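You operate a simulated robot arm through the tools that you are given. There is no shell and no other tool.

You are at the controls of a simulated robot arm. One attempt, no reset.

JOB
Change the black board in the fixture case for the blue one and screw the lid back on.
Fine: black board into the yellow tray; both screws tight with the orange driver, driver back in its holder; the green board stays.

Only the result counts: the job must be done as asked and must still hold three seconds after the hand-in. Knocking over, shifting, dropping, spilling or breaking anything else fails it. A push-on lid holds only when it is set on centred and level and pressed home; a screw cap is set on level and turned clockwise until tight.

ROBOT AND FRAMES
A 6-joint arm with a two-finger gripper, fixed in place. Base frame: the origin is on the floor under the middle of its stand, x ahead of it, y to its left, z up; the work surface is at about z = 750. Lengths are in mm, angles in degrees, forces in N, time in s.
With the tool pointing down near the work surface it reaches from about 360 to 860 mm from the base axis. Its first joint turns from -166.0 to 166.0 degrees. Payload 2.45 kg.
The tool frame sits at the grasp point between the pads (the TCP): z along the fingers, y along the line on which they close. The tips reach 20 mm beyond it. The gripper opens to 140 mm; its body begins 168 mm behind the TCP.
Orientation is that of the tool frame in the base frame, as [roll, pitch, yaw] about the fixed x, y, z axes, in that order (R = Rz(yaw) Ry(pitch) Rx(roll)). With the fingers straight down and closing along the base's y, the tool's x points along the base's -x, its y along +y and its z along -z.

CONTROLS
- The arm moves only by the tool send_rows. Its arguments are lists of equal length, an entry for each row: "delta_rot": the turn, a rotation vector about the tool's x, y, z in degrees, a list of three; "travel": the shift along the tool's x, y, z in mm, a list of three; "hand": the opening, from 0 (shut) to 1 (fully open). In form: {"delta_rot": [[rx, ry, rz], ...], "travel": [[tx, ty, tz], ...], "hand": [hand, ...]}. A call has 1 to 20 rows; each row is the pose to reach, as a shift and turn from the pose commanded when the call began, along the tool's axes at that moment. Rows are played at 5 a second. More than 50 mm and 8.6 degrees between two rows, or a gripper value outside its range, and nothing of the call is played. A pose out of reach is approached as far as the arm can. The call stops where the force on the tool passes 40 N (or 10 N more than at its start, if that is more) or the arm is blocked; 0.2 s more then pass. The fingers move at their own pace (about 45 mm/s each) and stop on an object; they squeeze with about 25 N. The grip force told is the motor's: it shows also when the fingers shut on nothing. Time passes only in rows, and 0.2 s behind the last, so rows that repeat a pose let the fingers close. The reply holds the time, the measured pose of the TCP, the force on the tool along the base axes, the opening and the grip force, in the units named above and with some noise, with the torque about the TCP (base axes, N m) and any sound that the robot's microphone picked up.
- Cameras (640 x 400 px; columns grow to the right, rows downward): "scene" is fixed at [396.9, 650.3, 1491.6]; the picture's right is [-0.88, -0.48, 0.00], its down [-0.29, 0.53, -0.79] and it looks along [0.38, -0.70, -0.61] (base axes); focal length 357 px, centre (320, 200). "wrist" rides on the gripper at [78, 11, -209] in the tool frame; the picture's right is [-0.14, 0.99, 0.00], its down [-0.92, -0.13, -0.37] and it looks along [-0.36, -0.05, 0.93] (tool axes); focal length 280 px, centre (320, 200). There is no depth. A picture from a camera that has moved, and an enlarged one, comes with that camera's place and axes in the base frame and with its lens.
- snapshot(camera): a new picture of that camera. It takes no simulated time.
- lift_body(by): moves the trunk up (or, below 0, down) by that many mm; the arm rides with it, the base frame stays. It gives what a move gives, with no picture.
- inspect(camera, box): a new picture of the part [left, top, right, bottom] of that camera's present view, enlarged. It takes no simulated time.
- job_done(): hands the job in; it is judged then, once.

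Places have to be worked out from the pictures, the camera data and where the tool is seen. Open the gripper and draw the arm clear of the work before you hand the job in, unless the task says otherwise.

The tools are called after "Call:" as name(argument=value, ...) on one line, values as JSON. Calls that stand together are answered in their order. send_rows: Moves the arm, as the interface text tells. Its arguments: {"type":"object","properties":{"delta_rot":{"type":"array","items":{"type":"array","items":{"type":"number"}}},"travel":{"type":"array","items":{"type":"array","items":{"type":"number"}}},"hand":{"type":"array","items":{"type":"number"}}},"required":["delta_rot","travel","hand"]} The other tools are called the same way: lift_body (by) moves the trunk up or down; snapshot (camera) takes a picture; inspect (camera, box) takes an enlarged picture of a part of a camera's view; job_done () hands the job in.

At the start:

```text
time: 0.0
eef_pos: [664.9, 93.2, 1153.8]
tcp_rot: [179.9, -0.1, -180.0]
force: [1.3, -0.3, -0.6]
wrist_torque: [0.0, -0.03, 0.04]
opening: 140.1
finger_force: 0.1
trunk travel left (down, up): [-50.0, 180.0]
```

scene: 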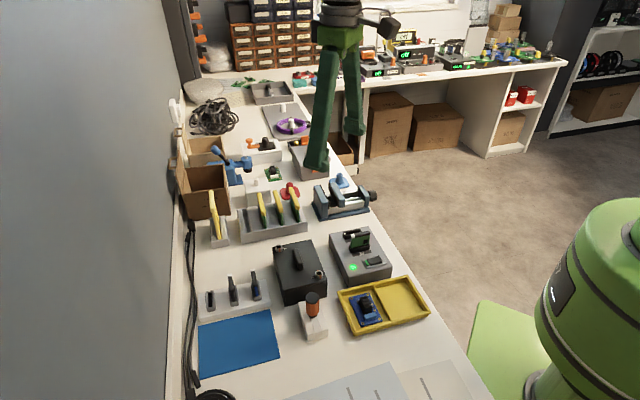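
wrist: 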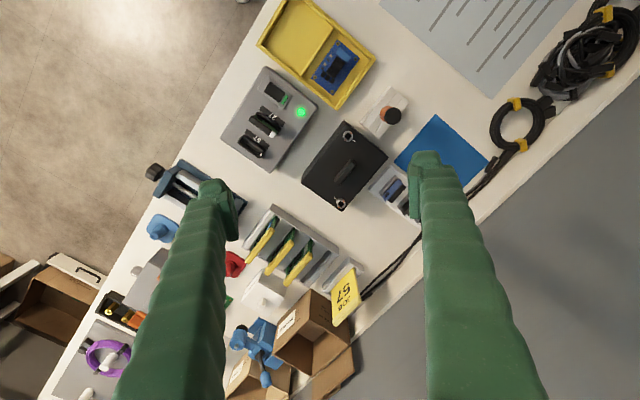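

I start by looking closely at the work area with both cameras before moving anything.

Call:
inspect(camera="scene", box=[180, 220, 440, 380])

Call:
inspect(camera="wrist", box=[200, 0, 520, 200])

Call:
inspect(camera="scene", box=[260, 220, 400, 308])

```text
2.46 times, centred on (310, 300) of scene
camera zoom: at [396.9, 650.3, 1491.6], right [-0.88, -0.48, 0.0], down [-0.29, 0.53, -0.79], along [0.38, -0.7, -0.61], focal length 878 px, centre (345, -46)
```

zoom: 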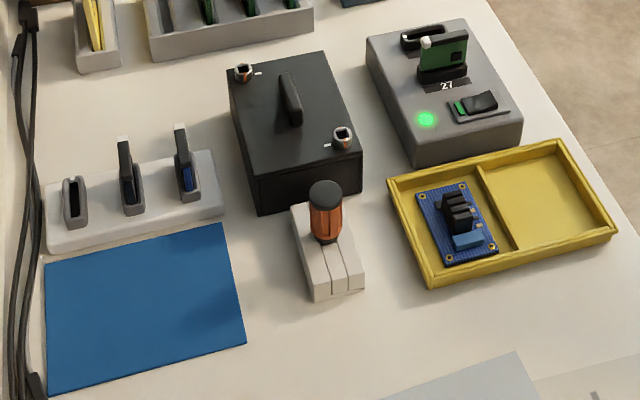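

```text
2.00 times, centred on (360, 100) of wrist
camera zoom: at [588.8, 103.6, 1362.0], right [0.14, 0.99, 0.0], down [0.92, -0.13, 0.37], along [0.36, -0.05, -0.93], focal length 561 px, centre (240, 400)
```

zoom: 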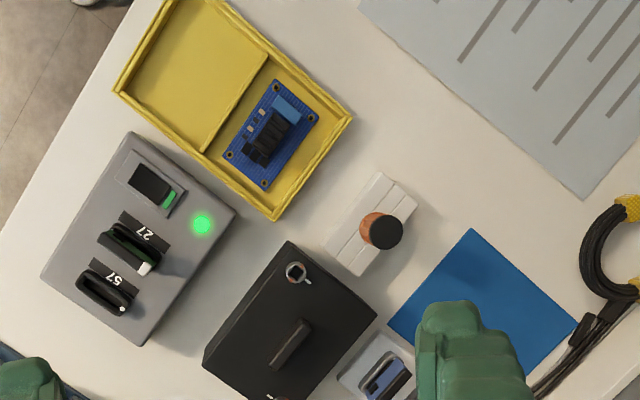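

```text
4.55 times, centred on (330, 264) of scene
camera zoom: at [396.9, 650.3, 1491.6], right [-0.88, -0.48, 0.0], down [-0.29, 0.53, -0.79], along [0.38, -0.7, -0.61], focal length 1621 px, centre (274, -91)
```

zoom: 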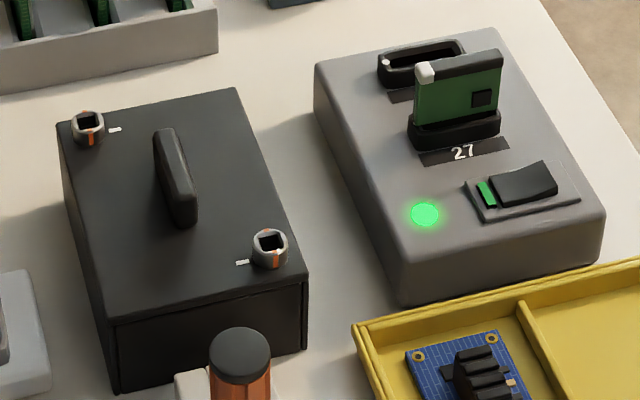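

The black case with two socket screws looks like the fixture case; I want a closer look at the rack, the screws, the tray and the driver before deciding which board is which.

Call:
inspect(camera="scene", box=[190, 260, 280, 320])

Call:
inspect(camera="scene", box=[285, 270, 375, 350])

Call:
inspect(camera="wrist", box=[290, 110, 420, 220])

Call:
inspect(camera="wrist", box=[210, 60, 330, 180])

Call:
inspect(camera="scene", box=[180, 120, 390, 250])

```text
6.67 times, centred on (235, 290) of scene
camera zoom: at [396.9, 650.3, 1491.6], right [-0.88, -0.48, 0.0], down [-0.29, 0.53, -0.79], along [0.38, -0.7, -0.61], focal length 2378 px, centre (887, -400)
```

zoom: 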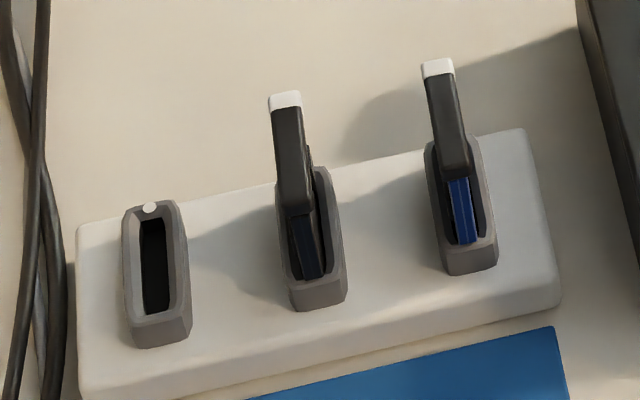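

```text
5.00 times, centred on (330, 310) of scene
camera zoom: at [396.9, 650.3, 1491.6], right [-0.88, -0.48, 0.0], down [-0.29, 0.53, -0.79], along [0.38, -0.7, -0.61], focal length 1783 px, centre (270, -350)
```

zoom: 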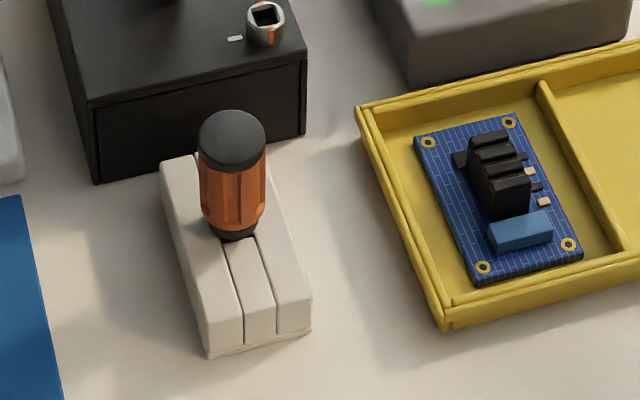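

```text
3.64 times, centred on (355, 165) of wrist
camera zoom: at [588.8, 103.6, 1362.0], right [0.14, 0.99, 0.0], down [0.92, -0.13, 0.37], along [0.36, -0.05, -0.93], focal length 1020 px, centre (193, 327)
```

zoom: 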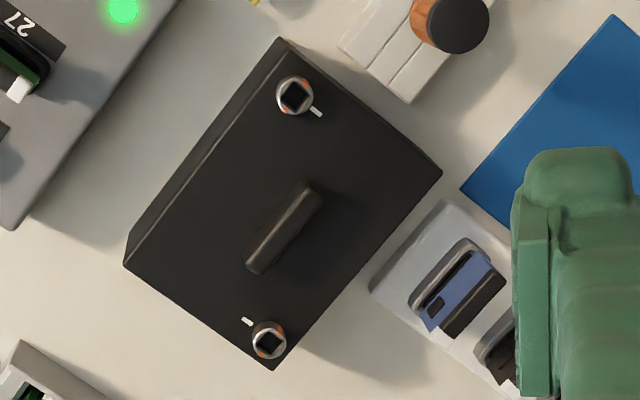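

```text
3.33 times, centred on (270, 120) of wrist
camera zoom: at [588.8, 103.6, 1362.0], right [0.14, 0.99, 0.0], down [0.92, -0.13, 0.37], along [0.36, -0.05, -0.93], focal length 935 px, centre (487, 467)
```

zoom: 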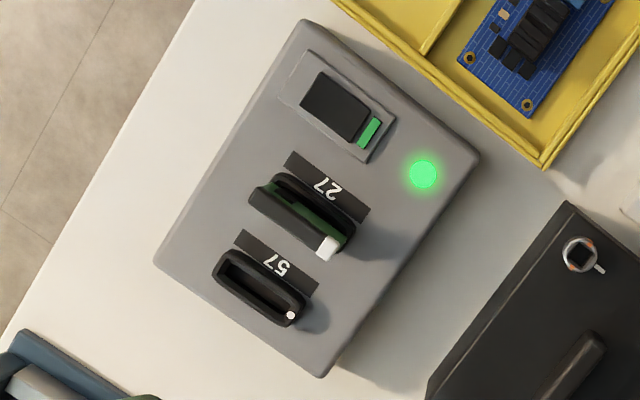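

```text
3.05 times, centred on (285, 185) of scene
camera zoom: at [396.9, 650.3, 1491.6], right [-0.88, -0.48, 0.0], down [-0.29, 0.53, -0.79], along [0.38, -0.7, -0.61], focal length 1087 px, centre (427, 246)
```

zoom: 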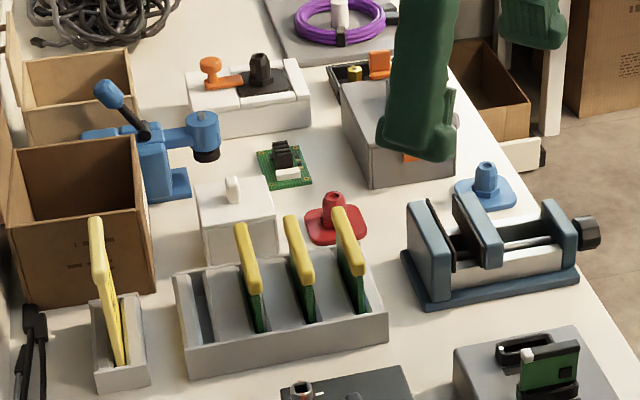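

The rack at the far side holds a blue board (nearest slot) and a darker one; the test station with the green board is separate. I move the hand above the black case, turned about 45° to line up with it, for a close look.

Call:
send_rows(delta_rot=[[0, 0, 7.5], [0, 0, 15], [0, 0, 22.5], [0, 0, 30], [0, 0, 37.5], [0, 0, 45], [0, 0, 45]], travel=[[-10, 7, 10], [-20, 14, 20], [-30, 21, 30], [-40, 28, 40], [-50, 35, 50], [-58, 38, 60], [-58, 38, 60]], hand=[1, 1, 1, 1, 1, 1, 1])

Call:
snapshot(camera="wrist")

```text
time: 1.6
eef_pos: [724.5, 131.2, 1092.8]
tcp_rot: [179.9, 0.0, 134.9]
force: [0.1, 0.8, -0.1]
wrist_torque: [0.01, -0.01, 0.01]
opening: 139.8
finger_force: 0.1
trunk travel left (down, up): [-50.0, 180.0]
```

```text
taken
camera wrist: at [677.8, 194.2, 1302.2], right [0.8, 0.6, 0.0], down [0.56, -0.74, 0.37], along [0.22, -0.29, -0.93], focal length 280 px, centre (320, 200)
```

wrist: 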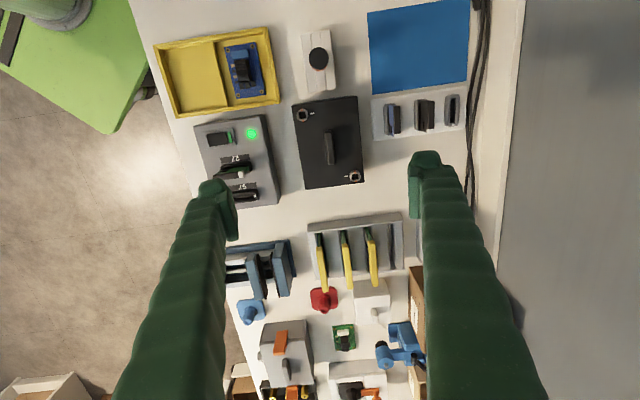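

Now the work area is nearly aligned with the view. I zoom into the case, rack, driver, tray and station.

Call:
inspect(camera="wrist", box=[280, 85, 376, 195])

Call:
inspect(camera="wrist", box=[365, 80, 475, 145])

Call:
inspect(camera="wrist", box=[150, 20, 350, 120])

Call:
inspect(camera="wrist", box=[185, 105, 290, 215])

```text
3.64 times, centred on (328, 140) of wrist
camera zoom: at [677.8, 194.2, 1302.2], right [0.8, 0.6, 0.0], down [0.56, -0.74, 0.37], along [0.22, -0.29, -0.93], focal length 1020 px, centre (291, 418)
```

zoom: 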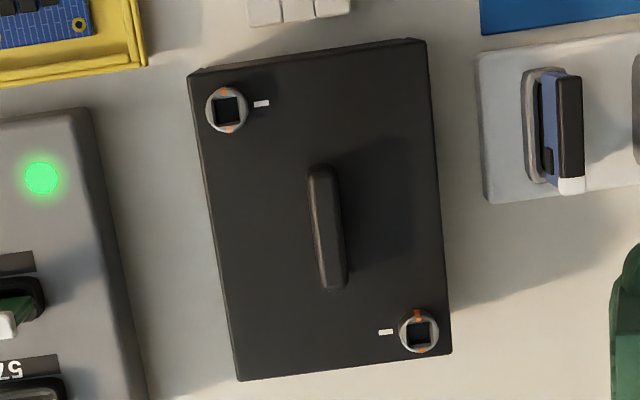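

```text
5.82 times, centred on (420, 112) of wrist
camera zoom: at [677.8, 194.2, 1302.2], right [0.8, 0.6, 0.0], down [0.56, -0.74, 0.37], along [0.22, -0.29, -0.93], focal length 1631 px, centre (-262, 709)
```

zoom: 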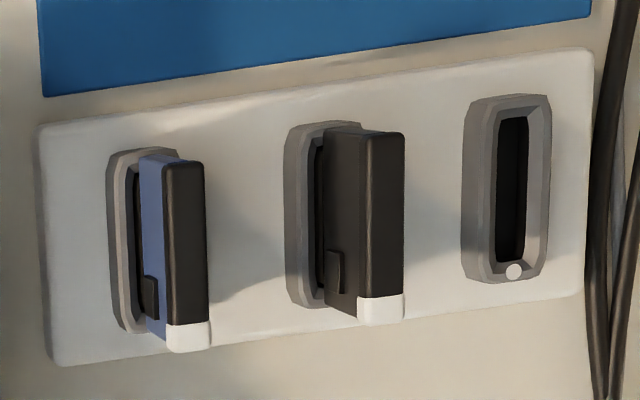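

```text
3.20 times, centred on (250, 70) of wrist
camera zoom: at [677.8, 194.2, 1302.2], right [0.8, 0.6, 0.0], down [0.56, -0.74, 0.37], along [0.22, -0.29, -0.93], focal length 897 px, centre (544, 616)
```

zoom: 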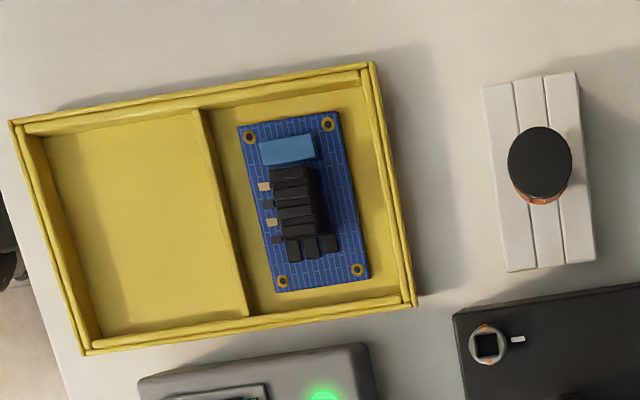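

```text
3.64 times, centred on (238, 160) of wrist
camera zoom: at [677.8, 194.2, 1302.2], right [0.8, 0.6, 0.0], down [0.56, -0.74, 0.37], along [0.22, -0.29, -0.93], focal length 1020 px, centre (620, 346)
```

zoom: 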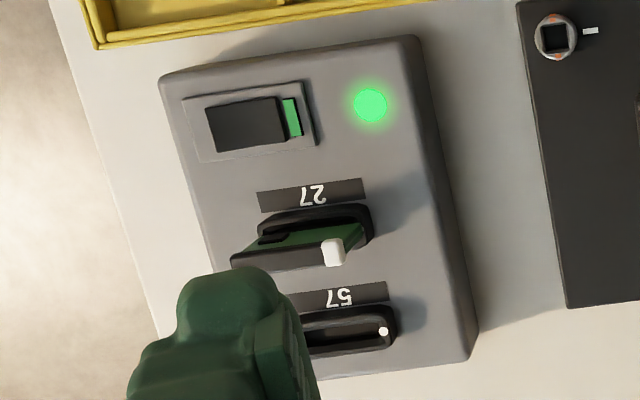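

Triangulating from both views: case lid centre ≈ (745,132) top z≈815, screws ≈ (678,146) and (815,117), driver top ≈ (651,227,846), blue rack board ≈ (810,228,828). I move the hand above the driver for a refined look.

Call:
send_rows(delta_rot=[[0, 0, 0], [0, 0, 0], [0, 0, 0], [0, 0, 0], [0, 0, 0], [0, 0, 0], [0, 0, 0]], travel=[[20, 3, 27], [40, 5, 54], [60, 8, 81], [80, 10, 108], [100, 13, 135], [119.7, 15.6, 162.8], [119.7, 15.6, 162.8]], hand=[0.6, 0.6, 0.6, 0.6, 0.6, 0.6, 0.6])

Call:
snapshot(camera="wrist")

Call:
snapshot(camera="scene")

```text
time: 3.2
eef_pos: [653.3, 228.8, 931.2]
tcp_rot: [-180.0, 0.0, 135.0]
force: [0.4, 0.8, 0.4]
wrist_torque: [0.02, 0.02, -0.02]
opening: 84.3
finger_force: 0.0
trunk travel left (down, up): [-50.0, 180.0]
```

```text
taken
camera wrist: at [606.7, 291.6, 1140.3], right [0.8, 0.6, 0.0], down [0.56, -0.74, 0.37], along [0.22, -0.29, -0.93], focal length 280 px, centre (320, 200)
```

wrist: 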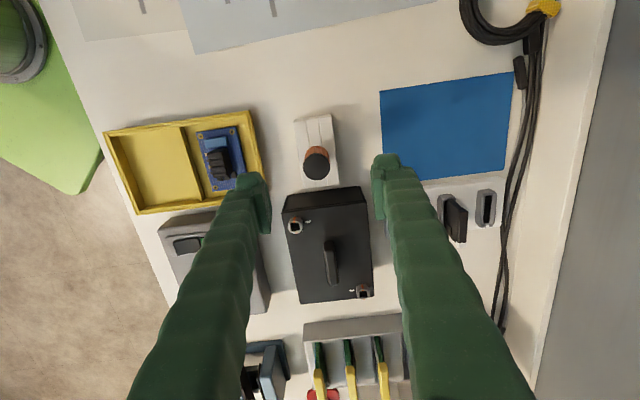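

```text
taken
```

scene: 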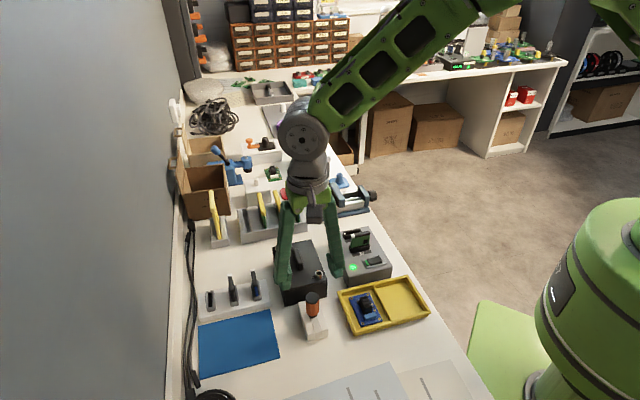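

Call:
inspect(camera="wrist", box=[250, 100, 410, 200])

Call:
inspect(camera="scene", box=[260, 230, 370, 350])

```text
4.00 times, centred on (330, 150) of wrist
camera zoom: at [606.7, 291.6, 1140.3], right [0.8, 0.6, 0.0], down [0.56, -0.74, 0.37], along [0.22, -0.29, -0.93], focal length 1122 px, centre (280, 400)
```

zoom: 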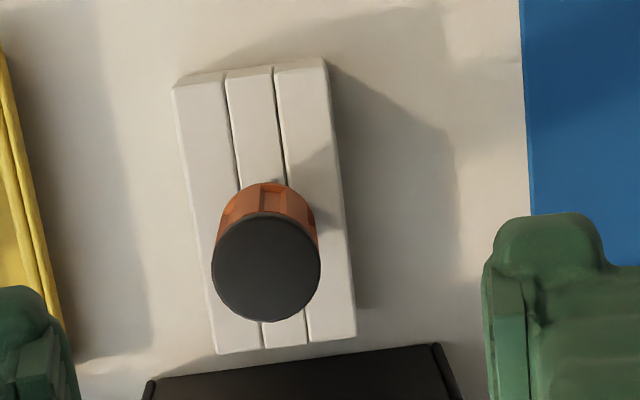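

```text
3.33 times, centred on (315, 290) of scene
camera zoom: at [396.9, 650.3, 1491.6], right [-0.88, -0.48, 0.0], down [-0.29, 0.53, -0.79], along [0.38, -0.7, -0.61], focal length 1189 px, centre (337, -100)
```

zoom: 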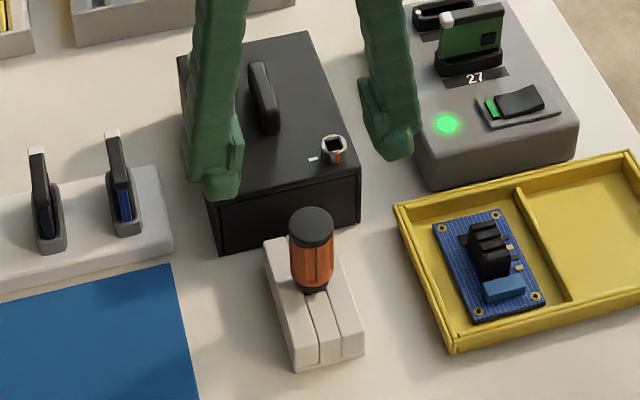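

The driver sits at about (650.5, 226.8), top z≈844. I hold a moment to see how settled the arm is and re-read the pose.

Call:
send_rows(delta_rot=[[0, 0, 0], [0, 0, 0], [0, 0, 0]], travel=[[0, 0, 0], [0, 0, 0], [0, 0, 0]], hand=[0.5, 0.5, 0.5])

Call:
inspect(camera="wrist", box=[240, 100, 400, 200])

```text
time: 4.0
eef_pos: [654.2, 229.6, 931.2]
tcp_rot: [179.9, 0.1, 135.0]
force: [0.5, 0.3, 0.2]
wrist_torque: [0.01, 0.02, 0.02]
opening: 70.1
finger_force: 0.0
trunk travel left (down, up): [-50.0, 180.0]
```

```text
4.00 times, centred on (320, 150) of wrist
camera zoom: at [607.0, 291.3, 1140.6], right [0.8, 0.6, 0.0], down [0.56, -0.74, 0.37], along [0.22, -0.29, -0.93], focal length 1122 px, centre (320, 400)
```

zoom: 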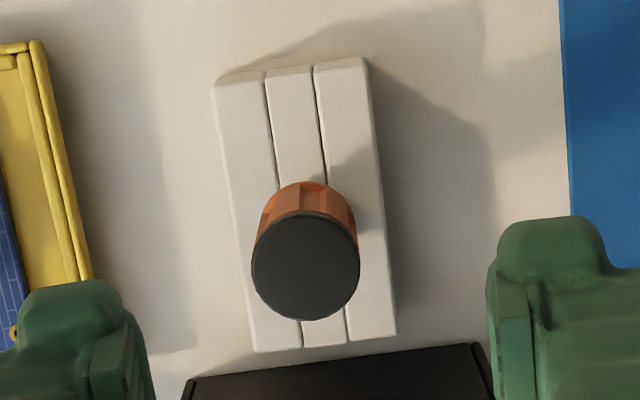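

Pose is steady. The driver is about (+1.3, −4.2) mm off in the tool frame; I go down around its handle with the gripper open 70 mm.

Call:
send_rows(delta_rot=[[0, 0, 0], [0, 0, 0], [0, 0, 0], [0, 0, 0], [0, 0, 0], [0, 0, 0]], travel=[[1.3, -4.2, 25], [1.3, -4.2, 50], [1.3, -4.2, 75], [1.3, -4.2, 95], [1.3, -4.2, 115], [1.3, -4.2, 115]], hand=[0.5, 0.5, 0.5, 0.5, 0.5, 0.5])

Call:
inspect(camera="scene", box=[260, 250, 370, 350])

Call:
snapshot(camera="wrist")

```text
time: 5.4
eef_pos: [646.8, 225.9, 815.3]
tcp_rot: [180.0, -0.1, 135.0]
force: [0.3, -0.1, -0.7]
wrist_torque: [0.04, 0.03, 0.0]
opening: 70.3
finger_force: 0.0
trunk travel left (down, up): [-50.0, 180.0]
```

```text
4.00 times, centred on (315, 300) of scene
camera zoom: at [396.9, 650.3, 1491.6], right [-0.88, -0.48, 0.0], down [-0.29, 0.53, -0.79], along [0.38, -0.7, -0.61], focal length 1427 px, centre (340, -200)
```

zoom: 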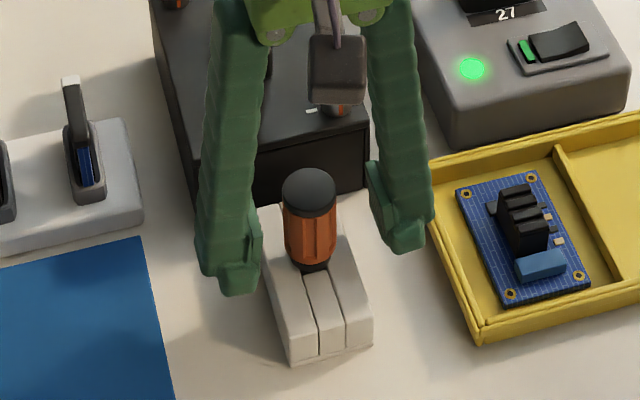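

```text
taken
camera wrist: at [600.3, 288.7, 1024.5], right [0.8, 0.6, 0.0], down [0.56, -0.74, 0.37], along [0.22, -0.29, -0.93], focal length 280 px, centre (320, 200)
```

wrist: 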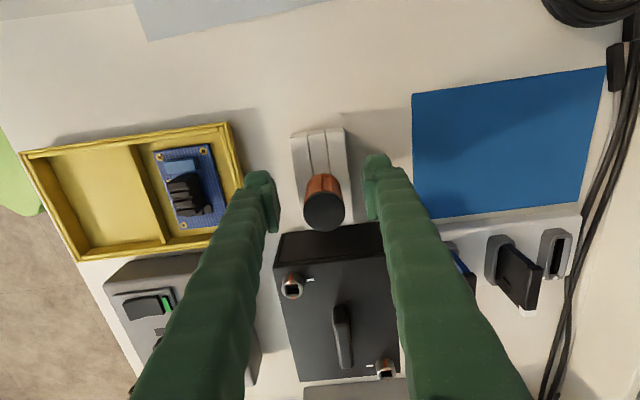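

I'm slightly off (about 2.4 mm in tool y, −1 mm in x); I correct and close on the driver's orange handle.

Call:
send_rows(delta_rot=[[0, 0, 0], [0, 0, 0], [0, 0, 0], [0, 0, 0], [0, 0, 0], [0, 0, 0], [0, 0, 0]], travel=[[-1.0, 2.4, 0], [-1.0, 2.4, 0], [-1.0, 2.4, 0], [-1.0, 2.4, 0], [-1.0, 2.4, 0], [-1.0, 2.4, 0], [-1.0, 2.4, 0]], hand=[0.5, 0.5, 0.3, 0, 0, 0, 0])

Call:
inspect(camera="scene", box=[270, 250, 360, 350])

Call:
inspect(camera="wrist", box=[240, 100, 400, 260])

```text
time: 7.0
eef_pos: [648.5, 225.9, 816.8]
tcp_rot: [-179.9, -0.1, 135.0]
force: [-0.5, 0.6, 0.2]
wrist_torque: [0.02, 0.02, -0.01]
opening: 28.3
finger_force: 24.9
trunk travel left (down, up): [-50.0, 180.0]
```

```text
4.00 times, centred on (315, 300) of scene
camera zoom: at [396.9, 650.3, 1491.6], right [-0.88, -0.48, 0.0], down [-0.29, 0.53, -0.79], along [0.38, -0.7, -0.61], focal length 1427 px, centre (340, -200)
```

zoom: 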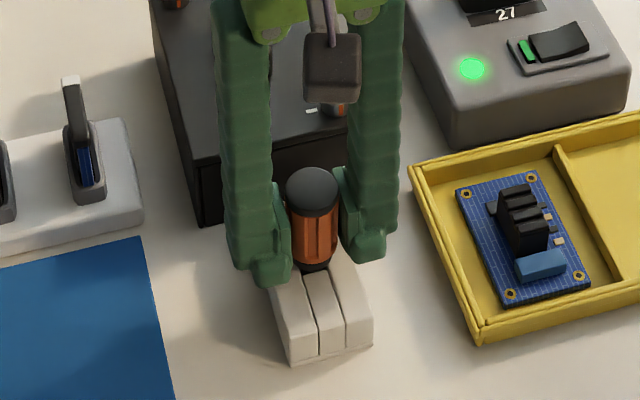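

```text
2.50 times, centred on (320, 180) of wrist
camera zoom: at [602.3, 289.4, 1025.0], right [0.8, 0.6, 0.0], down [0.56, -0.74, 0.37], along [0.22, -0.29, -0.93], focal length 701 px, centre (320, 250)
```

zoom: 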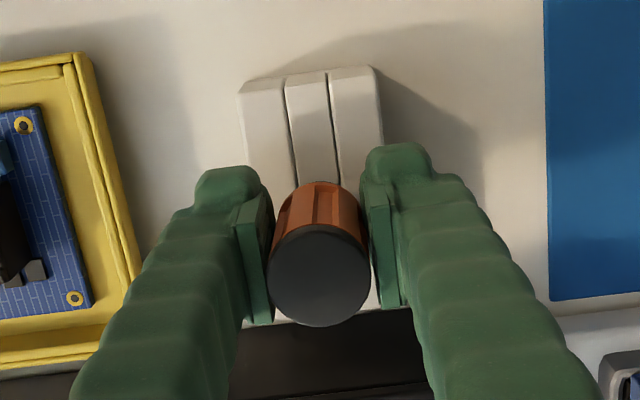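

Driver gripped firmly (28 mm, 25 N) at home pose ≈ (649.2, 226.2, 816). I lift it straight up out of its holder.

Call:
send_rows(delta_rot=[[0, 0, 0], [0, 0, 0], [0, 0, 0], [0, 0, 0], [0, 0, 0], [0, 0, 0], [0, 0, 0], [0, 0, 0]], travel=[[0, 0, -5], [0, 0, -15], [0, 0, -25], [0, 0, -40], [0, 0, -60], [0, 0, -80], [0, 0, -100], [0, 0, -100]], hand=[0, 0, 0, 0, 0, 0, 0, 0])

Call:
inspect(camera="scene", box=[270, 220, 360, 330])

Call:
snapshot(camera="wrist")

```text
time: 8.8
eef_pos: [648.8, 226.9, 916.9]
tcp_rot: [-179.9, 0.0, 135.1]
force: [0.1, -0.3, -0.8]
wrist_torque: [0.03, -0.01, 0.02]
opening: 28.6
finger_force: 25.1
trunk travel left (down, up): [-50.0, 180.0]
```

```text
3.64 times, centred on (315, 275) of scene
camera zoom: at [396.9, 650.3, 1491.6], right [-0.88, -0.48, 0.0], down [-0.29, 0.53, -0.79], along [0.38, -0.7, -0.61], focal length 1297 px, centre (338, -73)
```

zoom: 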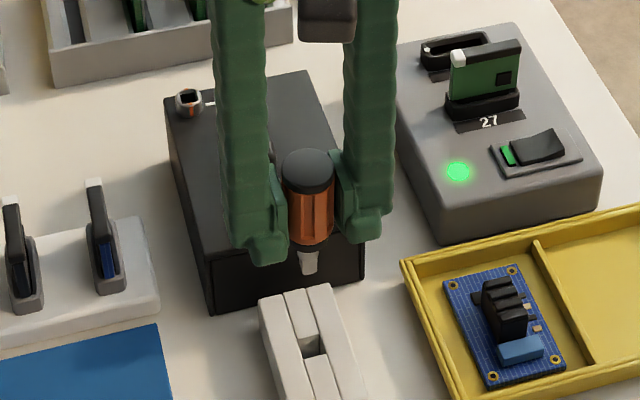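

```text
taken
camera wrist: at [603.0, 290.6, 1126.1], right [0.8, 0.6, 0.0], down [0.56, -0.74, 0.37], along [0.22, -0.29, -0.93], focal length 280 px, centre (320, 200)
```

wrist: 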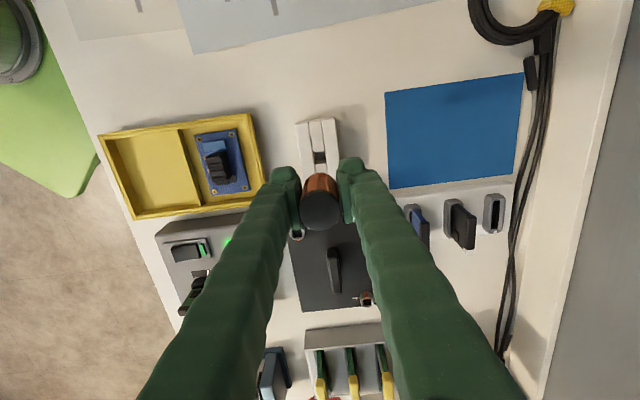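

Call:
inspect(camera="scene", box=[295, 255, 335, 300])

Call:
inspect(camera="wrist", box=[280, 100, 360, 170])

Call:
inspect(camera="scene", box=[300, 220, 340, 260])

```text
8.89 times, centred on (315, 278) of scene
camera zoom: at [396.9, 650.3, 1491.6], right [-0.88, -0.48, 0.0], down [-0.29, 0.53, -0.79], along [0.38, -0.7, -0.61], focal length 3170 px, centre (364, -489)
```

zoom: 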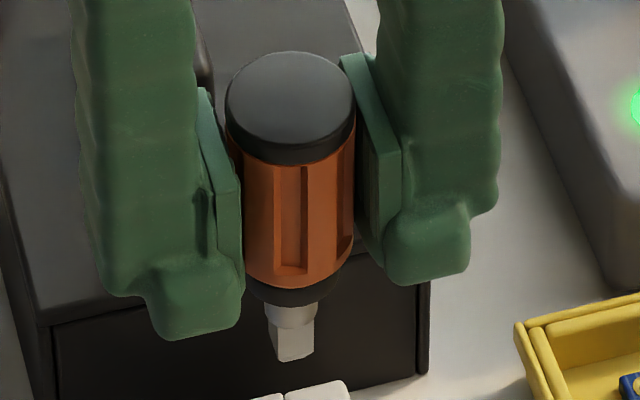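

```text
5.71 times, centred on (320, 135) of wrist
camera zoom: at [603.0, 290.6, 1126.1], right [0.8, 0.6, 0.0], down [0.56, -0.74, 0.37], along [0.22, -0.29, -0.93], focal length 1602 px, centre (320, 571)
```

zoom: 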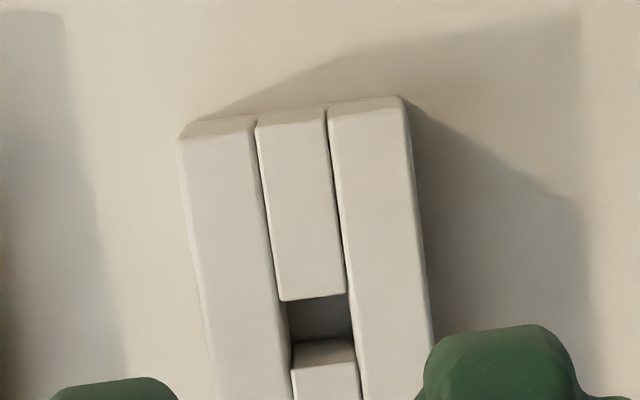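

```text
10.00 times, centred on (320, 240) of scene
camera zoom: at [396.9, 650.3, 1491.6], right [-0.88, -0.48, 0.0], down [-0.29, 0.53, -0.79], along [0.38, -0.7, -0.61], focal length 3566 px, centre (320, -200)
```

zoom: 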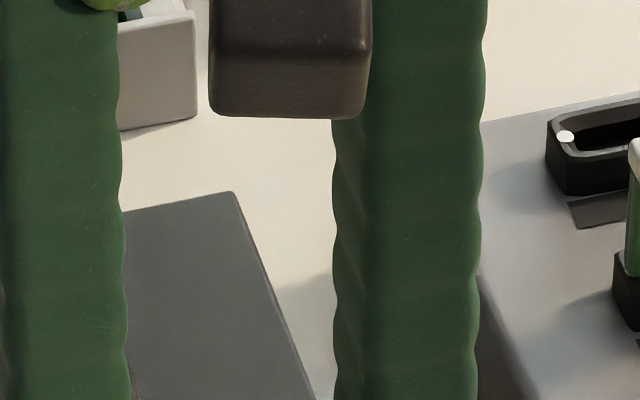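

The square bit is about 8–9 mm across and aligned with the case axes, tip roughly 64 mm below the TCP. I zoom in on both screws from here to triangulate them better.

Call:
inspect(camera="wrist", box=[280, 220, 320, 245])

Call:
inspect(camera="wrist", box=[326, 270, 390, 310])

Call:
inspect(camera="scene", box=[260, 225, 300, 265])

```text
16.00 times, centred on (300, 232) of wrist
camera zoom: at [603.0, 290.6, 1126.1], right [0.8, 0.6, 0.0], down [0.56, -0.74, 0.37], along [0.22, -0.29, -0.93], focal length 4486 px, centre (640, -320)
```

zoom: 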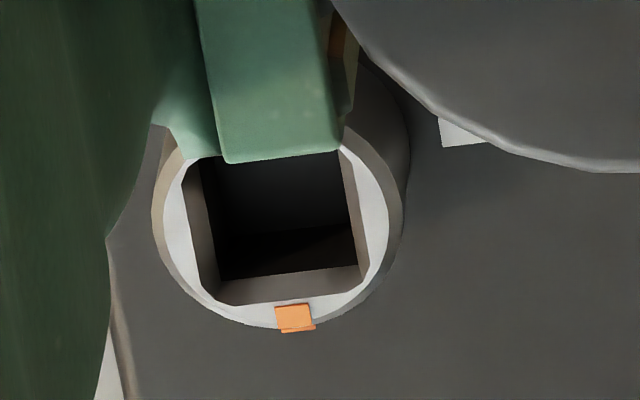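

```text
10.00 times, centred on (358, 290) of wrist
camera zoom: at [603.0, 290.6, 1126.1], right [0.8, 0.6, 0.0], down [0.56, -0.74, 0.37], along [0.22, -0.29, -0.93], focal length 2804 px, centre (-60, -700)
```

zoom: 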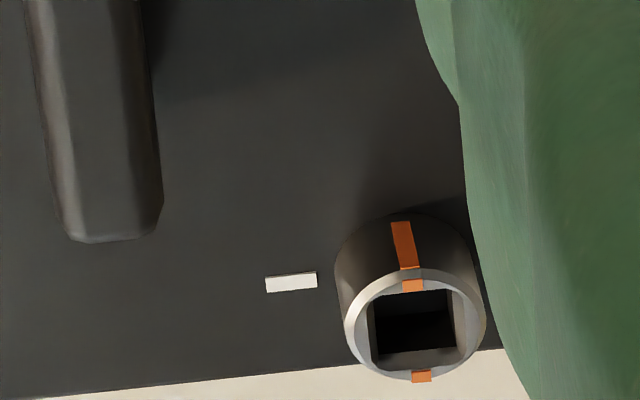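

```text
10.00 times, centred on (280, 245) of scene
camera zoom: at [396.9, 650.3, 1491.6], right [-0.88, -0.48, 0.0], down [-0.29, 0.53, -0.79], along [0.38, -0.7, -0.61], focal length 3566 px, centre (720, -250)
```

zoom: 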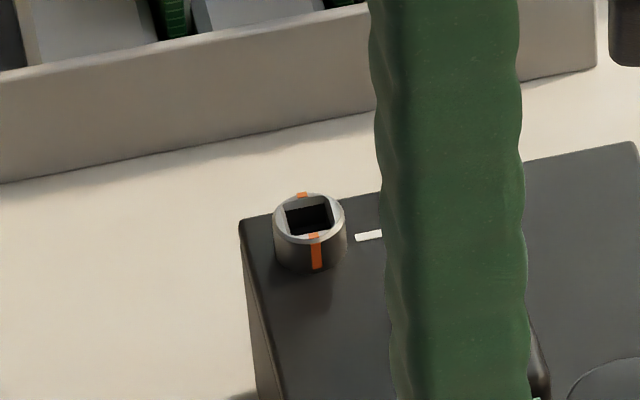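

Near screw head is at ≈ (678.2,146.3) top z≈829, far at ≈ (812.3,117.9). I carry the driver over the near screw, staying about 20+ mm above it.

Call:
send_rows(delta_rot=[[0, 0, 0], [0, 0, 0], [0, 0, 0], [0, 0, 0], [0, 0, 0]], travel=[[-25, -12, 0], [-50, -24, 0], [-77.1, -37.4, 0], [-77.1, -37.4, 0], [-77.1, -37.4, 0]], hand=[0, 0, 0, 0, 0])

Call:
inspect(camera="scene", box=[290, 210, 350, 285])

Call:
snapshot(camera="wrist")

```text
time: 10.0
eef_pos: [678.6, 143.9, 914.5]
tcp_rot: [-179.9, 0.0, 135.0]
force: [0.2, -0.1, -1.1]
wrist_torque: [-0.01, -0.02, -0.01]
opening: 28.4
finger_force: 24.9
trunk travel left (down, up): [-50.0, 180.0]
```

```text
5.33 times, centred on (320, 248) of scene
camera zoom: at [396.9, 650.3, 1491.6], right [-0.88, -0.48, 0.0], down [-0.29, 0.53, -0.79], along [0.38, -0.7, -0.61], focal length 1902 px, centre (320, -53)
```

zoom: 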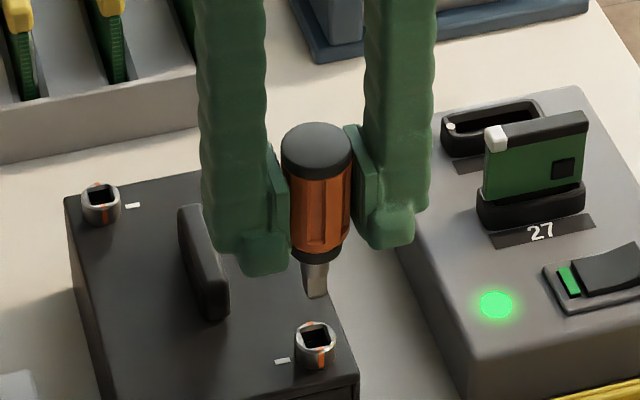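

```text
taken
camera wrist: at [631.0, 207.2, 1124.1], right [0.8, 0.6, 0.0], down [0.56, -0.74, 0.37], along [0.22, -0.29, -0.93], focal length 280 px, centre (320, 200)
```

wrist: 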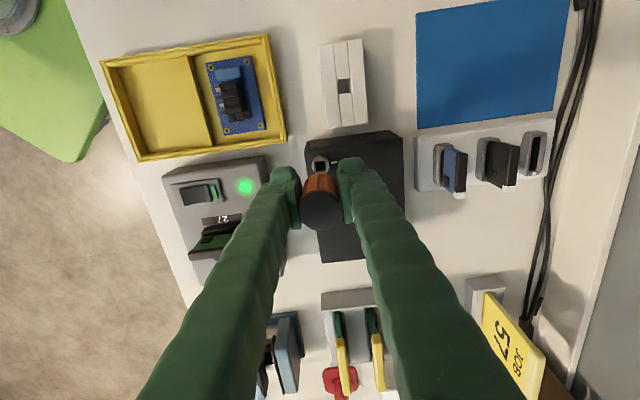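

Call:
inspect(camera="wrist", box=[296, 145, 344, 175])

Call:
inspect(camera="scene", box=[308, 250, 332, 282])

```text
13.33 times, centred on (320, 160) of wrist
camera zoom: at [631.0, 207.2, 1124.1], right [0.8, 0.6, 0.0], down [0.56, -0.74, 0.37], along [0.22, -0.29, -0.93], focal length 3738 px, centre (320, 733)
```

zoom: 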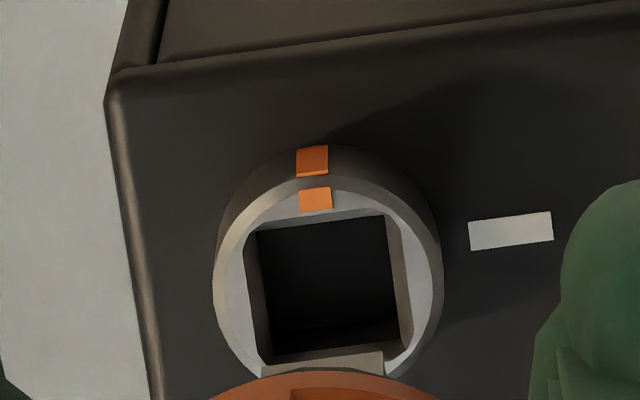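

```text
12.50 times, centred on (320, 266) of scene
camera zoom: at [396.9, 650.3, 1491.6], right [-0.88, -0.48, 0.0], down [-0.29, 0.53, -0.79], along [0.38, -0.7, -0.61], focal length 4458 px, centre (320, -625)
```

zoom: 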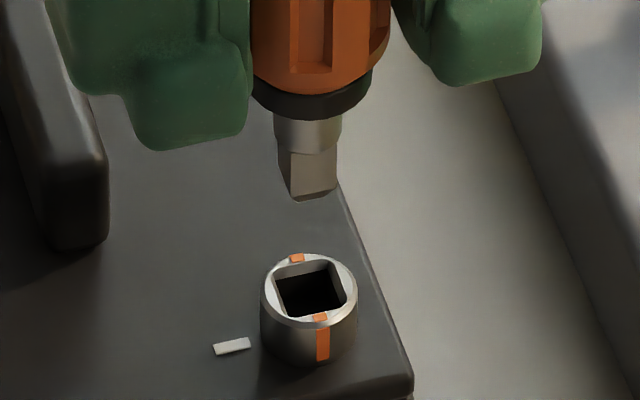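

Bit and socket are parallel and nearly centred; about 24 mm gap. I correct by (+1.4, +0.7) mm and descend 19 mm, then check before entering the socket.

Call:
send_rows(delta_rot=[[0, 0, 0], [0, 0, 0], [0, 0, 0], [0, 0, 0], [0, 0, 0]], travel=[[1.4, 0.7, 0], [1.4, 0.7, 7], [1.4, 0.7, 14], [1.4, 0.7, 19], [1.4, 0.7, 19]], hand=[0, 0, 0, 0, 0])

Call:
inspect(camera="scene", box=[308, 250, 332, 282])

Call:
inspect(camera="wrist", box=[296, 145, 344, 195])

```text
time: 11.2
eef_pos: [676.4, 146.8, 895.6]
tcp_rot: [180.0, -0.1, 135.0]
force: [-0.1, -0.1, -1.0]
wrist_torque: [0.0, 0.0, 0.03]
opening: 28.5
finger_force: 25.1
trunk travel left (down, up): [-50.0, 180.0]
```

```text
12.50 times, centred on (320, 266) of scene
camera zoom: at [396.9, 650.3, 1491.6], right [-0.88, -0.48, 0.0], down [-0.29, 0.53, -0.79], along [0.38, -0.7, -0.61], focal length 4458 px, centre (320, -625)
```

zoom: 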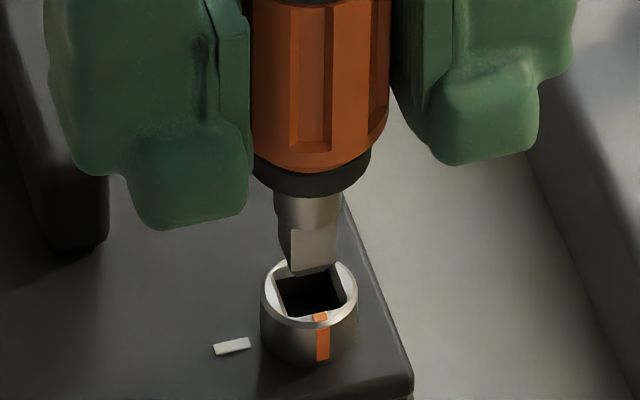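

```text
8.00 times, centred on (320, 170) of wrist
camera zoom: at [630.1, 209.0, 1105.4], right [0.8, 0.6, 0.0], down [0.56, -0.74, 0.37], along [0.22, -0.29, -0.93], focal length 2243 px, centre (320, 440)
```

zoom: 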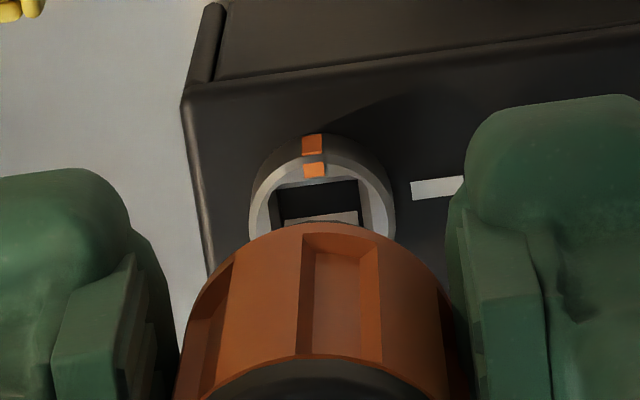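

Bit is centred within a millimetre. I apply a −0.8 mm x correction and descend gently 10 mm into the socket, watching the force.

Call:
send_rows(delta_rot=[[0, 0, 0], [0, 0, 0], [0, 0, 0], [0, 0, 0], [0, 0, 0], [0, 0, 0], [0, 0, 0]], travel=[[-0.8, 0.2, 0], [-0.8, 0.2, 2], [-0.8, 0.2, 4], [-0.8, 0.2, 6], [-0.8, 0.2, 8], [-0.8, 0.2, 10], [-0.8, 0.2, 10]], hand=[0, 0, 0, 0, 0, 0, 0])

Call:
inspect(camera="scene", box=[308, 250, 332, 282])

Call:
inspect(camera="wrist", box=[296, 145, 344, 195])

```text
time: 12.8
eef_pos: [675.7, 145.0, 886.6]
tcp_rot: [-179.9, 0.0, 135.0]
force: [-0.1, 0.3, -0.7]
wrist_torque: [0.03, 0.0, -0.01]
opening: 28.2
finger_force: 25.2
trunk travel left (down, up): [-50.0, 180.0]
```

```text
12.50 times, centred on (320, 266) of scene
camera zoom: at [396.9, 650.3, 1491.6], right [-0.88, -0.48, 0.0], down [-0.29, 0.53, -0.79], along [0.38, -0.7, -0.61], focal length 4458 px, centre (320, -625)
```

zoom: 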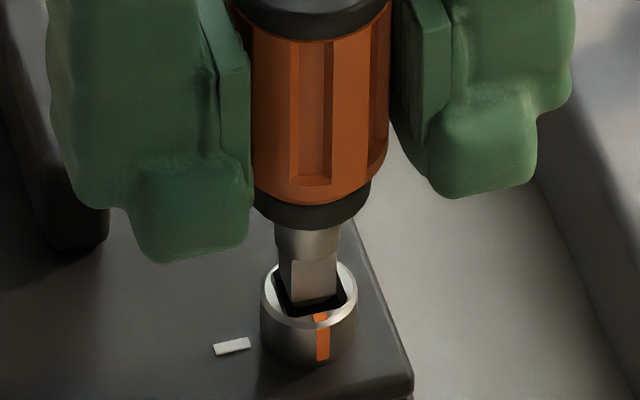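

```text
8.00 times, centred on (320, 170) of wrist
camera zoom: at [630.6, 208.2, 1095.6], right [0.8, 0.6, 0.0], down [0.56, -0.74, 0.37], along [0.22, -0.29, -0.93], focal length 2243 px, centre (320, 440)
```

zoom: 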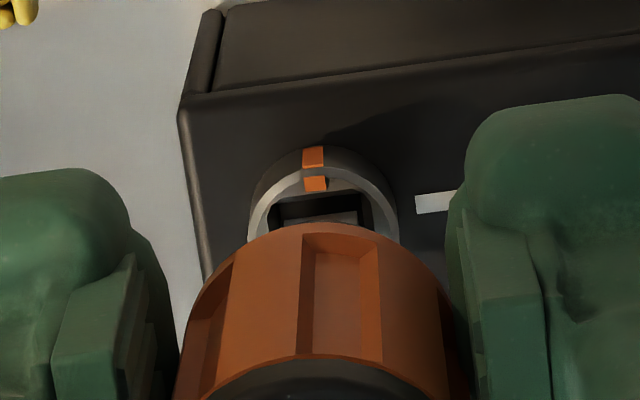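

The bit tip is right at the socket mouth and centred. I continue gently down 10 mm to seat it.

Call:
send_rows(delta_rot=[[0, 0, 0], [0, 0, 0], [0, 0, 0], [0, 0, 0], [0, 0, 0], [0, 0, 0]], travel=[[-0.2, 0.3, 2], [-0.2, 0.3, 4], [-0.2, 0.3, 6], [-0.2, 0.3, 8], [-0.2, 0.3, 10], [-0.2, 0.3, 10]], hand=[0, 0, 0, 0, 0, 0])

Call:
inspect(camera="scene", box=[308, 250, 332, 282])

Call:
inspect(camera="wrist", box=[296, 145, 344, 195])

```text
time: 14.2
eef_pos: [678.1, 146.9, 879.3]
tcp_rot: [179.7, 0.2, 135.0]
force: [-1.0, -0.2, 24.1]
wrist_torque: [-0.01, 0.0, -0.02]
opening: 28.4
finger_force: 25.1
trunk travel left (down, up): [-50.0, 180.0]
```

```text
12.50 times, centred on (320, 266) of scene
camera zoom: at [396.9, 650.3, 1491.6], right [-0.88, -0.48, 0.0], down [-0.29, 0.53, -0.79], along [0.38, -0.7, -0.61], focal length 4458 px, centre (320, -625)
```

zoom: 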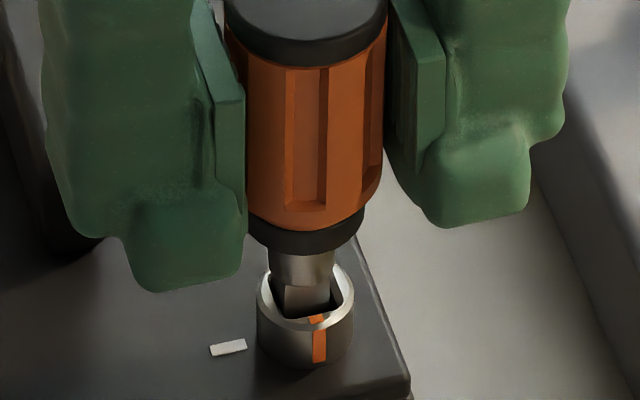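

```text
8.00 times, centred on (320, 170) of wrist
camera zoom: at [630.4, 208.5, 1087.5], right [0.8, 0.6, 0.0], down [0.56, -0.74, 0.37], along [0.23, -0.29, -0.93], focal length 2243 px, centre (320, 440)
```

zoom: 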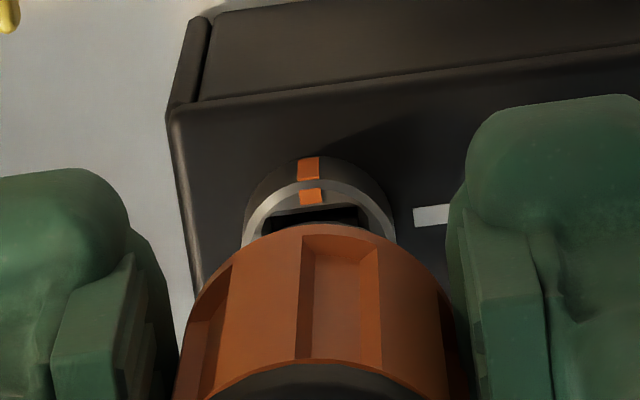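

Contact at 24 N after 7 mm of insertion – the bit is seated. I ease off to a light push and start turning counter-clockwise (from above), watching torque and sound.

Call:
send_rows(delta_rot=[[0, 0, 0], [0, 0, -5], [0, 0, -10], [0, 0, -15], [0, 0, -20], [0, 0, -20]], travel=[[0, 0, -1.5], [0, 0, -1.5], [0, 0, -1.5], [0, 0, -1.5], [0, 0, -1.5], [0, 0, -1.5]], hand=[0, 0, 0, 0, 0, 0])

Call:
inspect(camera="scene", box=[308, 250, 332, 282])

Call:
inspect(camera="wrist", box=[286, 135, 354, 195])

```text
time: 15.6
eef_pos: [677.2, 145.5, 878.7]
tcp_rot: [-180.0, 0.0, 155.2]
force: [2.6, 0.7, 13.4]
wrist_torque: [0.04, -0.11, -0.12]
opening: 28.2
finger_force: 24.8
trunk travel left (down, up): [-50.0, 180.0]
```

```text
12.50 times, centred on (320, 266) of scene
camera zoom: at [396.9, 650.3, 1491.6], right [-0.88, -0.48, 0.0], down [-0.29, 0.53, -0.79], along [0.38, -0.7, -0.61], focal length 4458 px, centre (320, -625)
```

zoom: 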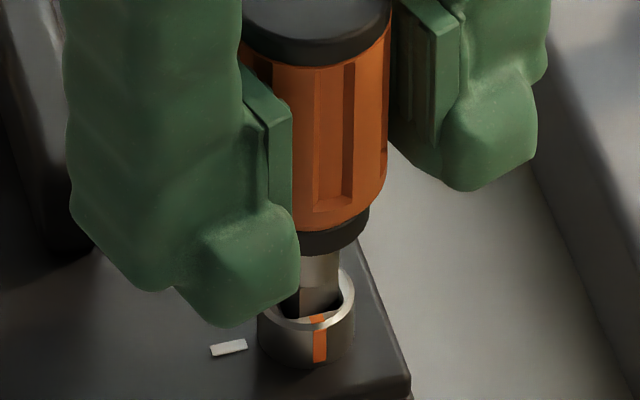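

```text
6.67 times, centred on (320, 165) of wrist
camera zoom: at [611.7, 187.9, 1086.8], right [0.54, 0.84, 0.0], down [0.78, -0.5, 0.37], along [0.31, -0.2, -0.93], focal length 1869 px, centre (320, 433)
```

zoom: 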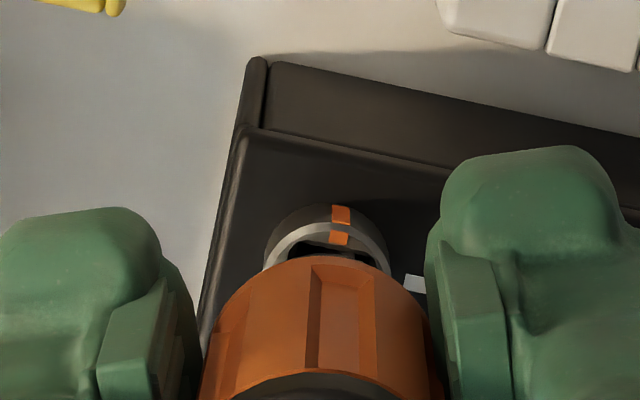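

Only play so far: driver turned 20°, screw mark unmoved, torque −0.12 Nm. I keep turning counter-clockwise.

Call:
send_rows(delta_rot=[[0, 0, -5], [0, 0, -10], [0, 0, -15], [0, 0, -20], [0, 0, -20]], travel=[[0, 0, 0], [0, 0, 0], [0, 0, 0], [0, 0, 0], [0, 0, 0]], hand=[0, 0, 0, 0, 0])

Call:
inspect(camera="scene", box=[308, 250, 332, 282])

Call:
inspect(camera="wrist", box=[286, 135, 354, 195])

```text
time: 16.8
eef_pos: [677.5, 144.6, 877.6]
tcp_rot: [180.0, -0.1, 174.9]
force: [-2.9, -1.0, 0.2]
wrist_torque: [-0.11, 0.19, -0.3]
opening: 27.7
finger_force: 25.2
trunk travel left (down, up): [-50.0, 180.0]
```

```text
12.50 times, centred on (320, 266) of scene
camera zoom: at [396.9, 650.3, 1491.6], right [-0.88, -0.48, 0.0], down [-0.29, 0.53, -0.79], along [0.38, -0.7, -0.61], focal length 4458 px, centre (320, -625)
```

zoom: 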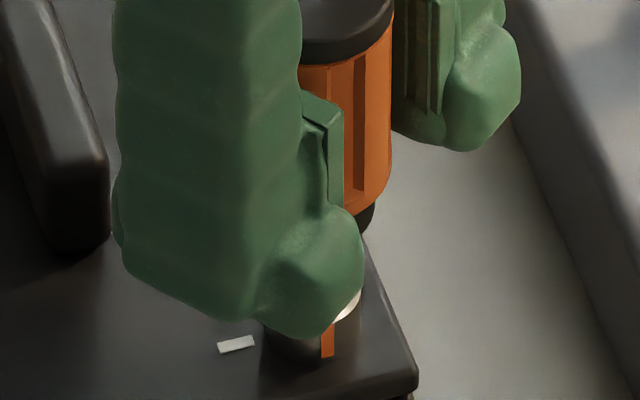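

```text
6.67 times, centred on (320, 165) of wrist
camera zoom: at [600.8, 161.4, 1086.4], right [0.22, 0.97, 0.0], down [0.91, -0.21, 0.37], along [0.36, -0.08, -0.93], focal length 1869 px, centre (320, 433)
```

zoom: 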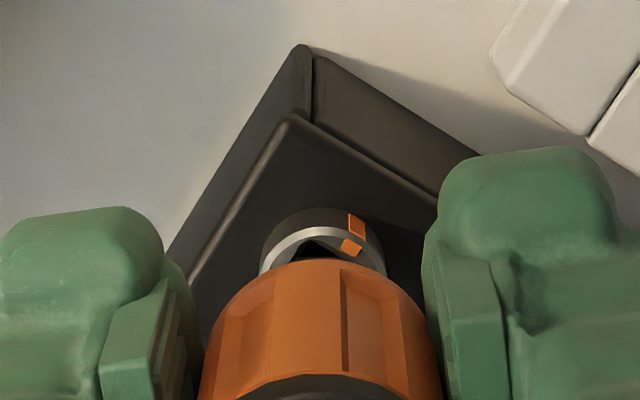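

The screw mark has not turned; torque is −0.3 Nm and the driver seems to have slipped in the pads, with the case shifting slightly. I stop and check the case's pose against the earlier views before continuing.

Call:
inspect(camera="scene", box=[260, 220, 400, 308])

Call:
inspect(camera="scene", box=[270, 235, 290, 255])

```text
4.55 times, centred on (330, 264) of scene
camera zoom: at [396.9, 650.3, 1491.6], right [-0.88, -0.48, 0.0], down [-0.29, 0.53, -0.79], along [0.38, -0.7, -0.61], focal length 1621 px, centre (274, -91)
```

zoom: 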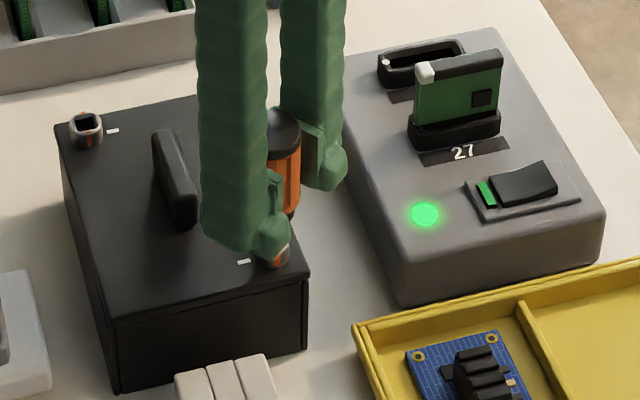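

```text
16.00 times, centred on (280, 245) of scene
camera zoom: at [396.9, 650.3, 1491.6], right [-0.88, -0.48, 0.0], down [-0.29, 0.53, -0.79], along [0.38, -0.7, -0.61], focal length 5706 px, centre (960, -520)
```

zoom: 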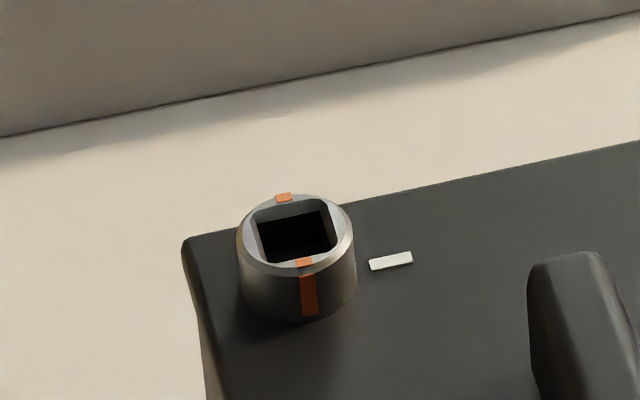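

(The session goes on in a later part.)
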